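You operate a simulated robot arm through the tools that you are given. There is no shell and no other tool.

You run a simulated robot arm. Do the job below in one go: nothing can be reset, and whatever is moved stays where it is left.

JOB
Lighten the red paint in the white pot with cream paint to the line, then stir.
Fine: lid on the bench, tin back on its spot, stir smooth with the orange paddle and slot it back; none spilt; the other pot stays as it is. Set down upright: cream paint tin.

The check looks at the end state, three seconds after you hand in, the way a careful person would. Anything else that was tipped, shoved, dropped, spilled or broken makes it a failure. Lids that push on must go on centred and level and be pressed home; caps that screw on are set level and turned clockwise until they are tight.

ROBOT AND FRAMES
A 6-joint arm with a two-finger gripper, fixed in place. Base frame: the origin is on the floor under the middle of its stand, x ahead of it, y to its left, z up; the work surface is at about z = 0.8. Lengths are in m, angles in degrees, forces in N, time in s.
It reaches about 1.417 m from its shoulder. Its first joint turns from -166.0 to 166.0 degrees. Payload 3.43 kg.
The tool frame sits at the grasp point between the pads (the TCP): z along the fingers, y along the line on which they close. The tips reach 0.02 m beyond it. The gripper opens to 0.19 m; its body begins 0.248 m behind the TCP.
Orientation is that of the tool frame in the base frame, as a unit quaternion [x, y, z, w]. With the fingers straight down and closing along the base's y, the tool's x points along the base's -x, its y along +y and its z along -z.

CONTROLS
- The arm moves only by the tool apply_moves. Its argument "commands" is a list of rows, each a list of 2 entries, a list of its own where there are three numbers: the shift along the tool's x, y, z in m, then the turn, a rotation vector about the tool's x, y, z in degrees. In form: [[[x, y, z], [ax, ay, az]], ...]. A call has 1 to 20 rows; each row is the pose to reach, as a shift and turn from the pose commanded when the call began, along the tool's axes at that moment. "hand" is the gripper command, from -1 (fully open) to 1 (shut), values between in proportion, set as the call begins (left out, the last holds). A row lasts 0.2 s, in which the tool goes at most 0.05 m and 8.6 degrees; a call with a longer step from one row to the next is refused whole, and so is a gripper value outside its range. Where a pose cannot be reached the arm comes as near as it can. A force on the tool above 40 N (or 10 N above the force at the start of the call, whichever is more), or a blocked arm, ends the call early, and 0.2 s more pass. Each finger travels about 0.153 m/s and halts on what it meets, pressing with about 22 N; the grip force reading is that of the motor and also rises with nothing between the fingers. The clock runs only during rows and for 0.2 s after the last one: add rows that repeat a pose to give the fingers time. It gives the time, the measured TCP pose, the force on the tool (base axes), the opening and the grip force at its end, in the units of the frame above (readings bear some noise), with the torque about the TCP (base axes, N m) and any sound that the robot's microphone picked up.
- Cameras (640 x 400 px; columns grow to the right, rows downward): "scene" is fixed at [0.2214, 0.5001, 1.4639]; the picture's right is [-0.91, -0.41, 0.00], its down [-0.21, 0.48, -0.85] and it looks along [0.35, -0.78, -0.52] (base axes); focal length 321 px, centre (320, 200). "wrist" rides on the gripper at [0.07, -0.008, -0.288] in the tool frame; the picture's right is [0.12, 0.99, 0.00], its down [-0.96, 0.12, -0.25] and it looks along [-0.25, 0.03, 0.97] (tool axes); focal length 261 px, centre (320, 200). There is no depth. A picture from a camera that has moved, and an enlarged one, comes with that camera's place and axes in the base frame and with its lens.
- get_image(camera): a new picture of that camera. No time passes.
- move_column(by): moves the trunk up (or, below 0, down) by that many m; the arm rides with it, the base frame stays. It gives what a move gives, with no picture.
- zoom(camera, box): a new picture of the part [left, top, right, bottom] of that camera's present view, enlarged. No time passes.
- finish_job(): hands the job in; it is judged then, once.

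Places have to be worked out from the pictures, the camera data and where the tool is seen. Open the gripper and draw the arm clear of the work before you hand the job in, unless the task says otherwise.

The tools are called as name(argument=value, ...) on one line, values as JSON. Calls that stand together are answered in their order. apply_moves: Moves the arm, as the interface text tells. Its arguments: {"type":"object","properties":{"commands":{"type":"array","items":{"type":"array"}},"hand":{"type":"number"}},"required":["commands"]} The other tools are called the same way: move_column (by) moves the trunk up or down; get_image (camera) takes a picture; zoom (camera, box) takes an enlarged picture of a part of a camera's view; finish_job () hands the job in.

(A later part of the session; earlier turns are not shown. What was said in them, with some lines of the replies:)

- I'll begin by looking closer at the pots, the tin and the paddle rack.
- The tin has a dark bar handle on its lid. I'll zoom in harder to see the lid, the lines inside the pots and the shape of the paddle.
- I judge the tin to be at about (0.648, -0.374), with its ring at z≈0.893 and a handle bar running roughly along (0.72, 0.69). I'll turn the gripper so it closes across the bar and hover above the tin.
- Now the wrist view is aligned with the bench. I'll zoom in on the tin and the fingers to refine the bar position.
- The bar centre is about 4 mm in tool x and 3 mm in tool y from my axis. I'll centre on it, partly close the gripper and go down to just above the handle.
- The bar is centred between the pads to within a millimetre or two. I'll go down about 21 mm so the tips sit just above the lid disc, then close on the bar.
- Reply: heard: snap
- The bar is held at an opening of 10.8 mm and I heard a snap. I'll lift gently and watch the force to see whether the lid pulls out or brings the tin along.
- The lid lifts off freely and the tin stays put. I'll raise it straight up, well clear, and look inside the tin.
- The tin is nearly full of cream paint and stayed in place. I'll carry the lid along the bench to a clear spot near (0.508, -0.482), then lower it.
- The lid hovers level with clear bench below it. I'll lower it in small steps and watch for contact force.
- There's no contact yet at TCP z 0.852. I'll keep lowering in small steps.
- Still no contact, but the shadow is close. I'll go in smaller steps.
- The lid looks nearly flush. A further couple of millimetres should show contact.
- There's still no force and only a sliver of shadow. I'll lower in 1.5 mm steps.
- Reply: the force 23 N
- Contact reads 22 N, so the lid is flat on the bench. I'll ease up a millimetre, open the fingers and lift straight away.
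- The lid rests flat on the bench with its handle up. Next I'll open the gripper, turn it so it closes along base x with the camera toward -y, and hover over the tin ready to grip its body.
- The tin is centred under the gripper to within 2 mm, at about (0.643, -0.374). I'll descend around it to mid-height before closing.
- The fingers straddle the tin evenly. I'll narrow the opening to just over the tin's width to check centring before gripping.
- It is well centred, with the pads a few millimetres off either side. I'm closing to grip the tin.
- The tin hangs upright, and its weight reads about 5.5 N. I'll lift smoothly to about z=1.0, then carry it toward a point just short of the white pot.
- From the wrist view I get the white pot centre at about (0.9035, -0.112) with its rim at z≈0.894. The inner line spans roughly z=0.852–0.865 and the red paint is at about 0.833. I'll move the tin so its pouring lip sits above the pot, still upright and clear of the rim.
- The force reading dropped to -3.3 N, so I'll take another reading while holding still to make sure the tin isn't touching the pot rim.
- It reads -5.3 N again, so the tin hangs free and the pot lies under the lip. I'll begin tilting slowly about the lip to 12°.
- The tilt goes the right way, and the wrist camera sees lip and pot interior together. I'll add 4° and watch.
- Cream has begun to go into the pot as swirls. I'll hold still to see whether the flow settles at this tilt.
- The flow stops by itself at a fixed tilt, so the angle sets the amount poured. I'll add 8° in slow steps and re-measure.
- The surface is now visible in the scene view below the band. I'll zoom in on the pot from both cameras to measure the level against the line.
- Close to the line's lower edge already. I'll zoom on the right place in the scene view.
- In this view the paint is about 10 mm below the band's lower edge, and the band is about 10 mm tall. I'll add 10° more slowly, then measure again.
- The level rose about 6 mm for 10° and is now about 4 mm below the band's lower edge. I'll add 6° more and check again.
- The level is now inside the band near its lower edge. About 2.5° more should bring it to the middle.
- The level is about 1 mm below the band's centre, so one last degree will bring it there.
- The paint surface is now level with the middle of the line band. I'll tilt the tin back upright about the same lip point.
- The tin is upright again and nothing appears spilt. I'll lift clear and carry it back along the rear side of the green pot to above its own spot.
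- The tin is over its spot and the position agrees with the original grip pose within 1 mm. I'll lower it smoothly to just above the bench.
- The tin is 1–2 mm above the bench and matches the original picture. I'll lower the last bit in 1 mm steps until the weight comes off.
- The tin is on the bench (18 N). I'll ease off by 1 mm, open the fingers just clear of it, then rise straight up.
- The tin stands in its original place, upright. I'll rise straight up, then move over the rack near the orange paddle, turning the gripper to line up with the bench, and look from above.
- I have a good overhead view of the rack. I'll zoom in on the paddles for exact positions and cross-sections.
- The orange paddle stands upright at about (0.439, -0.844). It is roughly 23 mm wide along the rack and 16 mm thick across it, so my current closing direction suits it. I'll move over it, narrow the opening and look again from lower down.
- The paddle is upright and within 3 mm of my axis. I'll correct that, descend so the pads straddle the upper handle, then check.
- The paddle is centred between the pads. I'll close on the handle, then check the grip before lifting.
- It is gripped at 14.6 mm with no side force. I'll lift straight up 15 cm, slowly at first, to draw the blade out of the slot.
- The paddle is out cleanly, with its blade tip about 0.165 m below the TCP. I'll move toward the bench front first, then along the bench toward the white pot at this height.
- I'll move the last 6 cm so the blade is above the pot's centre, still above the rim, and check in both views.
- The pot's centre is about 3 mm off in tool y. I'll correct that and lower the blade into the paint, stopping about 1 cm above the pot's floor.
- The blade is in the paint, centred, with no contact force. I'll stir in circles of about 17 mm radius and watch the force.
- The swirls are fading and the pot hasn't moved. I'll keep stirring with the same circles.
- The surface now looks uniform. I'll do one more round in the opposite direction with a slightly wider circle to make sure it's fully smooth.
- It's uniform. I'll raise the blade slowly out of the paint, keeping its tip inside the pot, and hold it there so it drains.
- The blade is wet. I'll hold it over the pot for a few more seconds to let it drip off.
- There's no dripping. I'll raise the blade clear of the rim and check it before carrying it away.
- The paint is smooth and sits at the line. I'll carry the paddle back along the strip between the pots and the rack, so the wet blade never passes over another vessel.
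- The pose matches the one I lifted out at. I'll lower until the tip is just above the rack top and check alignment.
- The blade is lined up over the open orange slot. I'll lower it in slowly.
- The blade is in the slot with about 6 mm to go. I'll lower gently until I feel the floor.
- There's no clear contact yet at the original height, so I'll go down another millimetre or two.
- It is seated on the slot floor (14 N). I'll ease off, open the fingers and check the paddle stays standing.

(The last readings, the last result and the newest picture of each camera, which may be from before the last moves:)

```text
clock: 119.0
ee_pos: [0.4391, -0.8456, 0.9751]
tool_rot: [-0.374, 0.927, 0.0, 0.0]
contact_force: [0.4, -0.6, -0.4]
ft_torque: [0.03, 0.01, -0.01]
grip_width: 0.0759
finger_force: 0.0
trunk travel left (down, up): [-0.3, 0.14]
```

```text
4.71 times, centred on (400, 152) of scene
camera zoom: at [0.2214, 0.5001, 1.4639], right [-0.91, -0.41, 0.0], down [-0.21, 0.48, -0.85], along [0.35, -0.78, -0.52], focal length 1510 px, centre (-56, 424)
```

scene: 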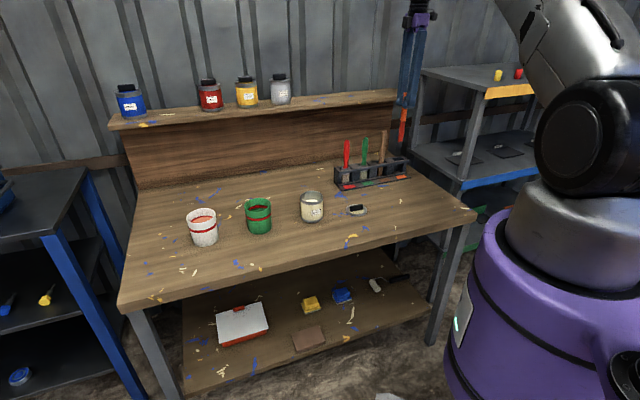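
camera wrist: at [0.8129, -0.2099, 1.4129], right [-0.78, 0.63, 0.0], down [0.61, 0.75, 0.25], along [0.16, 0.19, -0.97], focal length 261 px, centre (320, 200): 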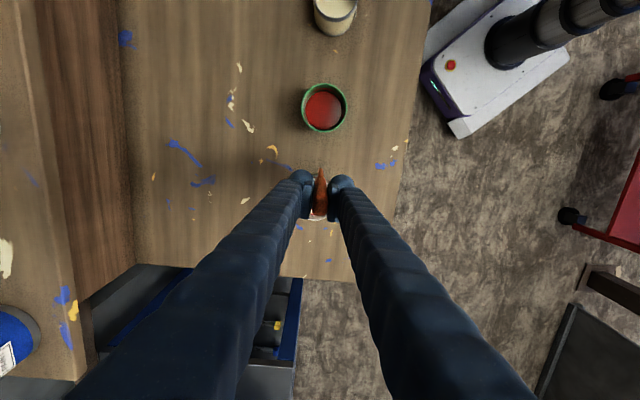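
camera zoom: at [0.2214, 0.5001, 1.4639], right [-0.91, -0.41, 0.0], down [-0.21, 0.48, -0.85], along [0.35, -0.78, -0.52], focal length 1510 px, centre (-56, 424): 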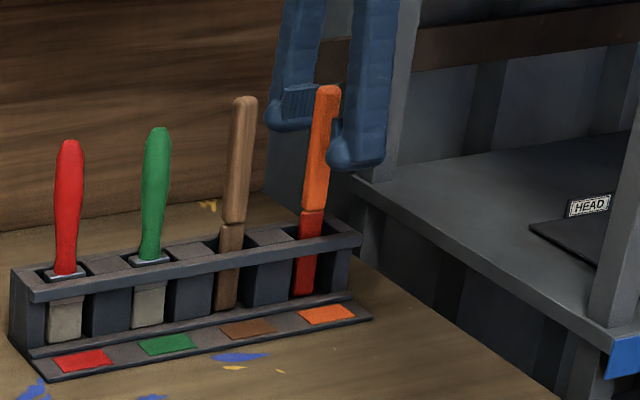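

The paddle stands exactly as before, in the orange slot. I'll rise straight up well clear, then retreat toward the home pose with the gripper open.

apply_moves(commands=[[[0, 0, -0.015], [0, 0, 0]], [[0, 0, -0.045], [0, 0, 0]], [[0, 0, -0.085], [0, 0, 0]], [[0, 0, -0.125], [0, 0, 0]], [[0, 0, -0.165], [0, 0, 0]], [[0, 0, -0.205], [0, 0, 0]], [[0, 0.02, -0.225], [0, 0, 0]], [[0, 0.055, -0.23], [0, 0, 0]], [[0, 0.095, -0.23], [0, 0, 0]], [[-0.02, 0.13, -0.23], [0, 0, 0]], [[-0.05, 0.155, -0.23], [0, 0, 0]], [[-0.085, 0.17, -0.23], [0, 0, 0]], [[-0.125, 0.18, -0.23], [0, 0, 0]], [[-0.165, 0.19, -0.23], [0, 0, 0]], [[-0.205, 0.2, -0.23], [0, 0, 0]], [[-0.24, 0.21, -0.23], [0, 0, 0]], [[-0.26, 0.215, -0.23], [0, 0, 0]], [[-0.26, 0.215, -0.23], [0, 0, 0]]])

apply_moves(commands=[[[0, 0, -0.01], [0, 0, 0]], [[0, 0, -0.01], [0, 0, 0]], [[0, 0, -0.01], [0, 0, 0]], [[0, 0, -0.01], [0, 0, 0]]], hand=-1)

get_image(camera="wrist")

get_image(camera="scene")

zoom(camera="scene", box=[170, 170, 390, 280])

zoom(camera="scene", box=[182, 204, 222, 229])

zoom(camera="scene", box=[310, 110, 450, 220])

```text
clock: 122.8
ee_pos: [0.4775, -0.5116, 1.2038]
tool_rot: [-0.375, 0.927, 0.0, 0.0]
contact_force: [-0.2, 0.2, 0.4]
ft_torque: [-0.02, 0.0, 0.02]
grip_width: 0.076
finger_force: 0.1
trunk travel left (down, up): [-0.3, 0.14]
```

```text
clock: 123.8
ee_pos: [0.4774, -0.5112, 1.2154]
tool_rot: [-0.374, 0.927, 0.0, 0.0]
contact_force: [0.1, 0.1, 0.4]
ft_torque: [-0.01, 0.01, -0.02]
grip_width: 0.19
finger_force: 0.1
trunk travel left (down, up): [-0.3, 0.14]
```

```text
taken
camera wrist: at [0.4328, -0.5663, 1.5029], right [-0.78, 0.63, 0.0], down [0.61, 0.75, 0.25], along [0.16, 0.19, -0.97], focal length 261 px, centre (320, 200)
```

wrist: 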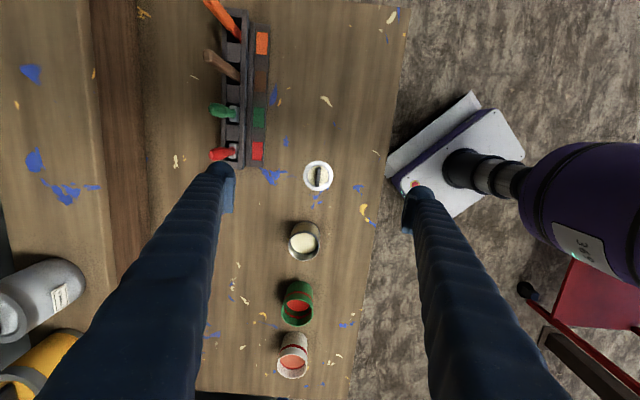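

```text
taken
```

scene: 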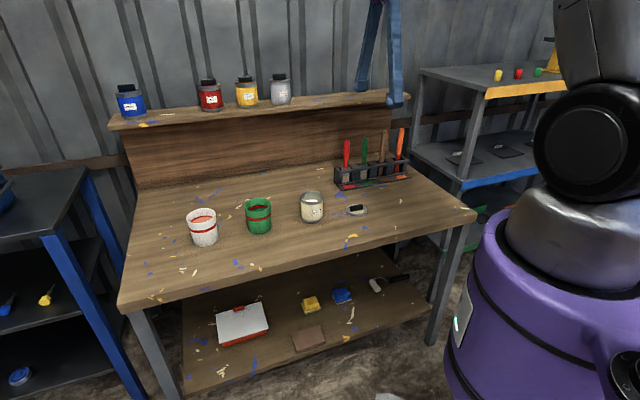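

```text
2.91 times, centred on (280, 225) of scene
camera zoom: at [0.2214, 0.5001, 1.4639], right [-0.91, -0.41, 0.0], down [-0.21, 0.48, -0.85], along [0.35, -0.78, -0.52], focal length 934 px, centre (436, 127)
```

zoom: 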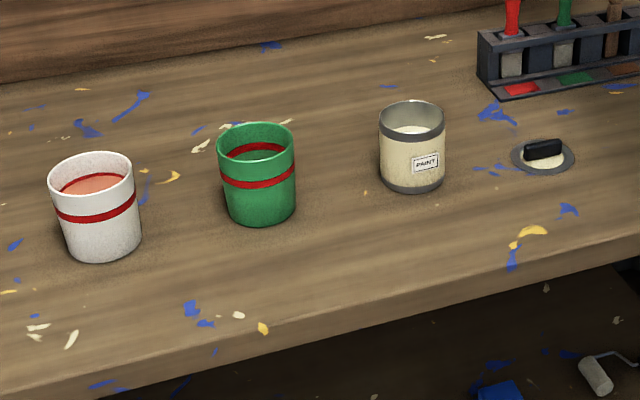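

```text
16.00 times, centred on (202, 216) of scene
camera zoom: at [0.2214, 0.5001, 1.4639], right [-0.91, -0.41, 0.0], down [-0.21, 0.48, -0.85], along [0.35, -0.78, -0.52], focal length 5135 px, centre (2208, -64)
```

zoom: 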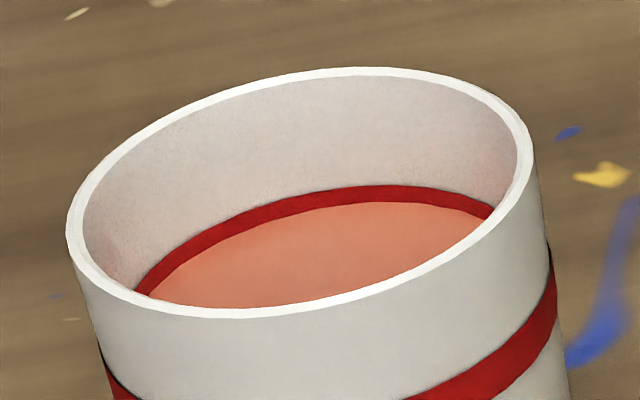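

```text
3.64 times, centred on (380, 165) of scene
camera zoom: at [0.2214, 0.5001, 1.4639], right [-0.91, -0.41, 0.0], down [-0.21, 0.48, -0.85], along [0.35, -0.78, -0.52], focal length 1167 px, centre (102, 327)
```

zoom: 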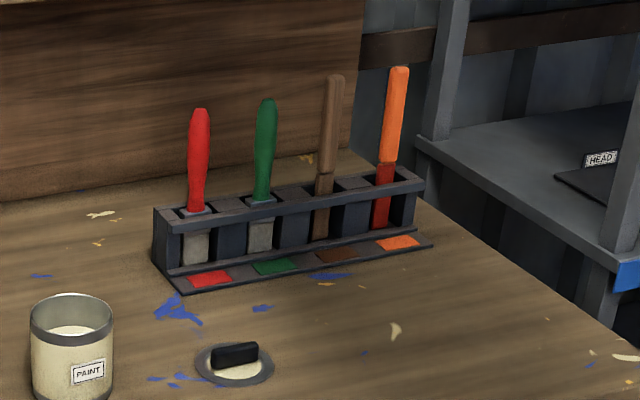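

Everything looks right: tin on its spot, lid on the bench, paint smooth at the line, paddle slotted. I'll take one last close overhead look at the pots and bench for drips before handing in.

zoom(camera="wrist", box=[230, 150, 390, 390])

zoom(camera="wrist", box=[160, 0, 340, 170])

```text
1.67 times, centred on (310, 270) of wrist
camera zoom: at [0.4328, -0.5663, 1.5029], right [-0.78, 0.63, 0.0], down [0.61, 0.75, 0.25], along [0.16, 0.19, -0.97], focal length 434 px, centre (337, 83)
```

zoom: 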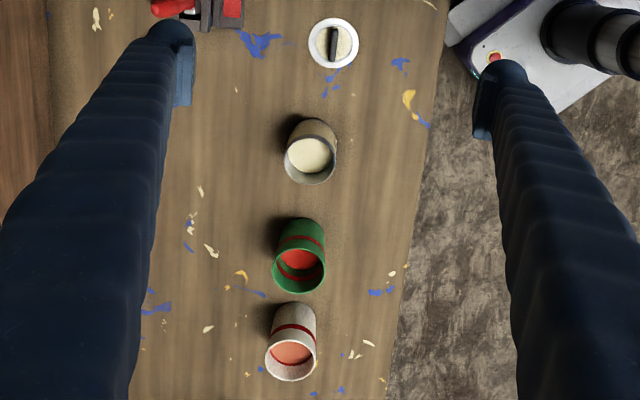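

```text
2.35 times, centred on (250, 85) of wrist
camera zoom: at [0.4328, -0.5663, 1.5029], right [-0.78, 0.63, 0.0], down [0.61, 0.75, 0.25], along [0.16, 0.19, -0.97], focal length 613 px, centre (485, 471)
```

zoom: 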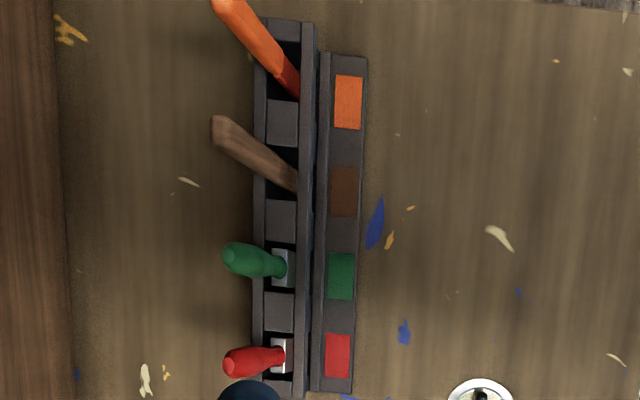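

There are no new drips on the bench, the green pot is untouched, and the arm is clear with the gripper open. I'm handing the job in.

finish_job()

```text
The job is handed in.
```

The red paint in the white pot is now lightened with cream paint to the middle of the line, and stirred until it looked smooth. I've handed the job in; no result came back.

- **Lid:** it lies flat on the bench, handle up, between the tin and the rack.
- **Tin:** the cream paint tin is back on its spot, upright and open.
- **Paddle:** the orange paddle is back in its slot, standing as it was. Its blade is still coated with paint, but I saw no drips from it.
- **Bench and green pot:** I saw no new drips or spills on the bench, and the green pot was not touched.
- **Arm:** it is clear of the work with the gripper fully open.
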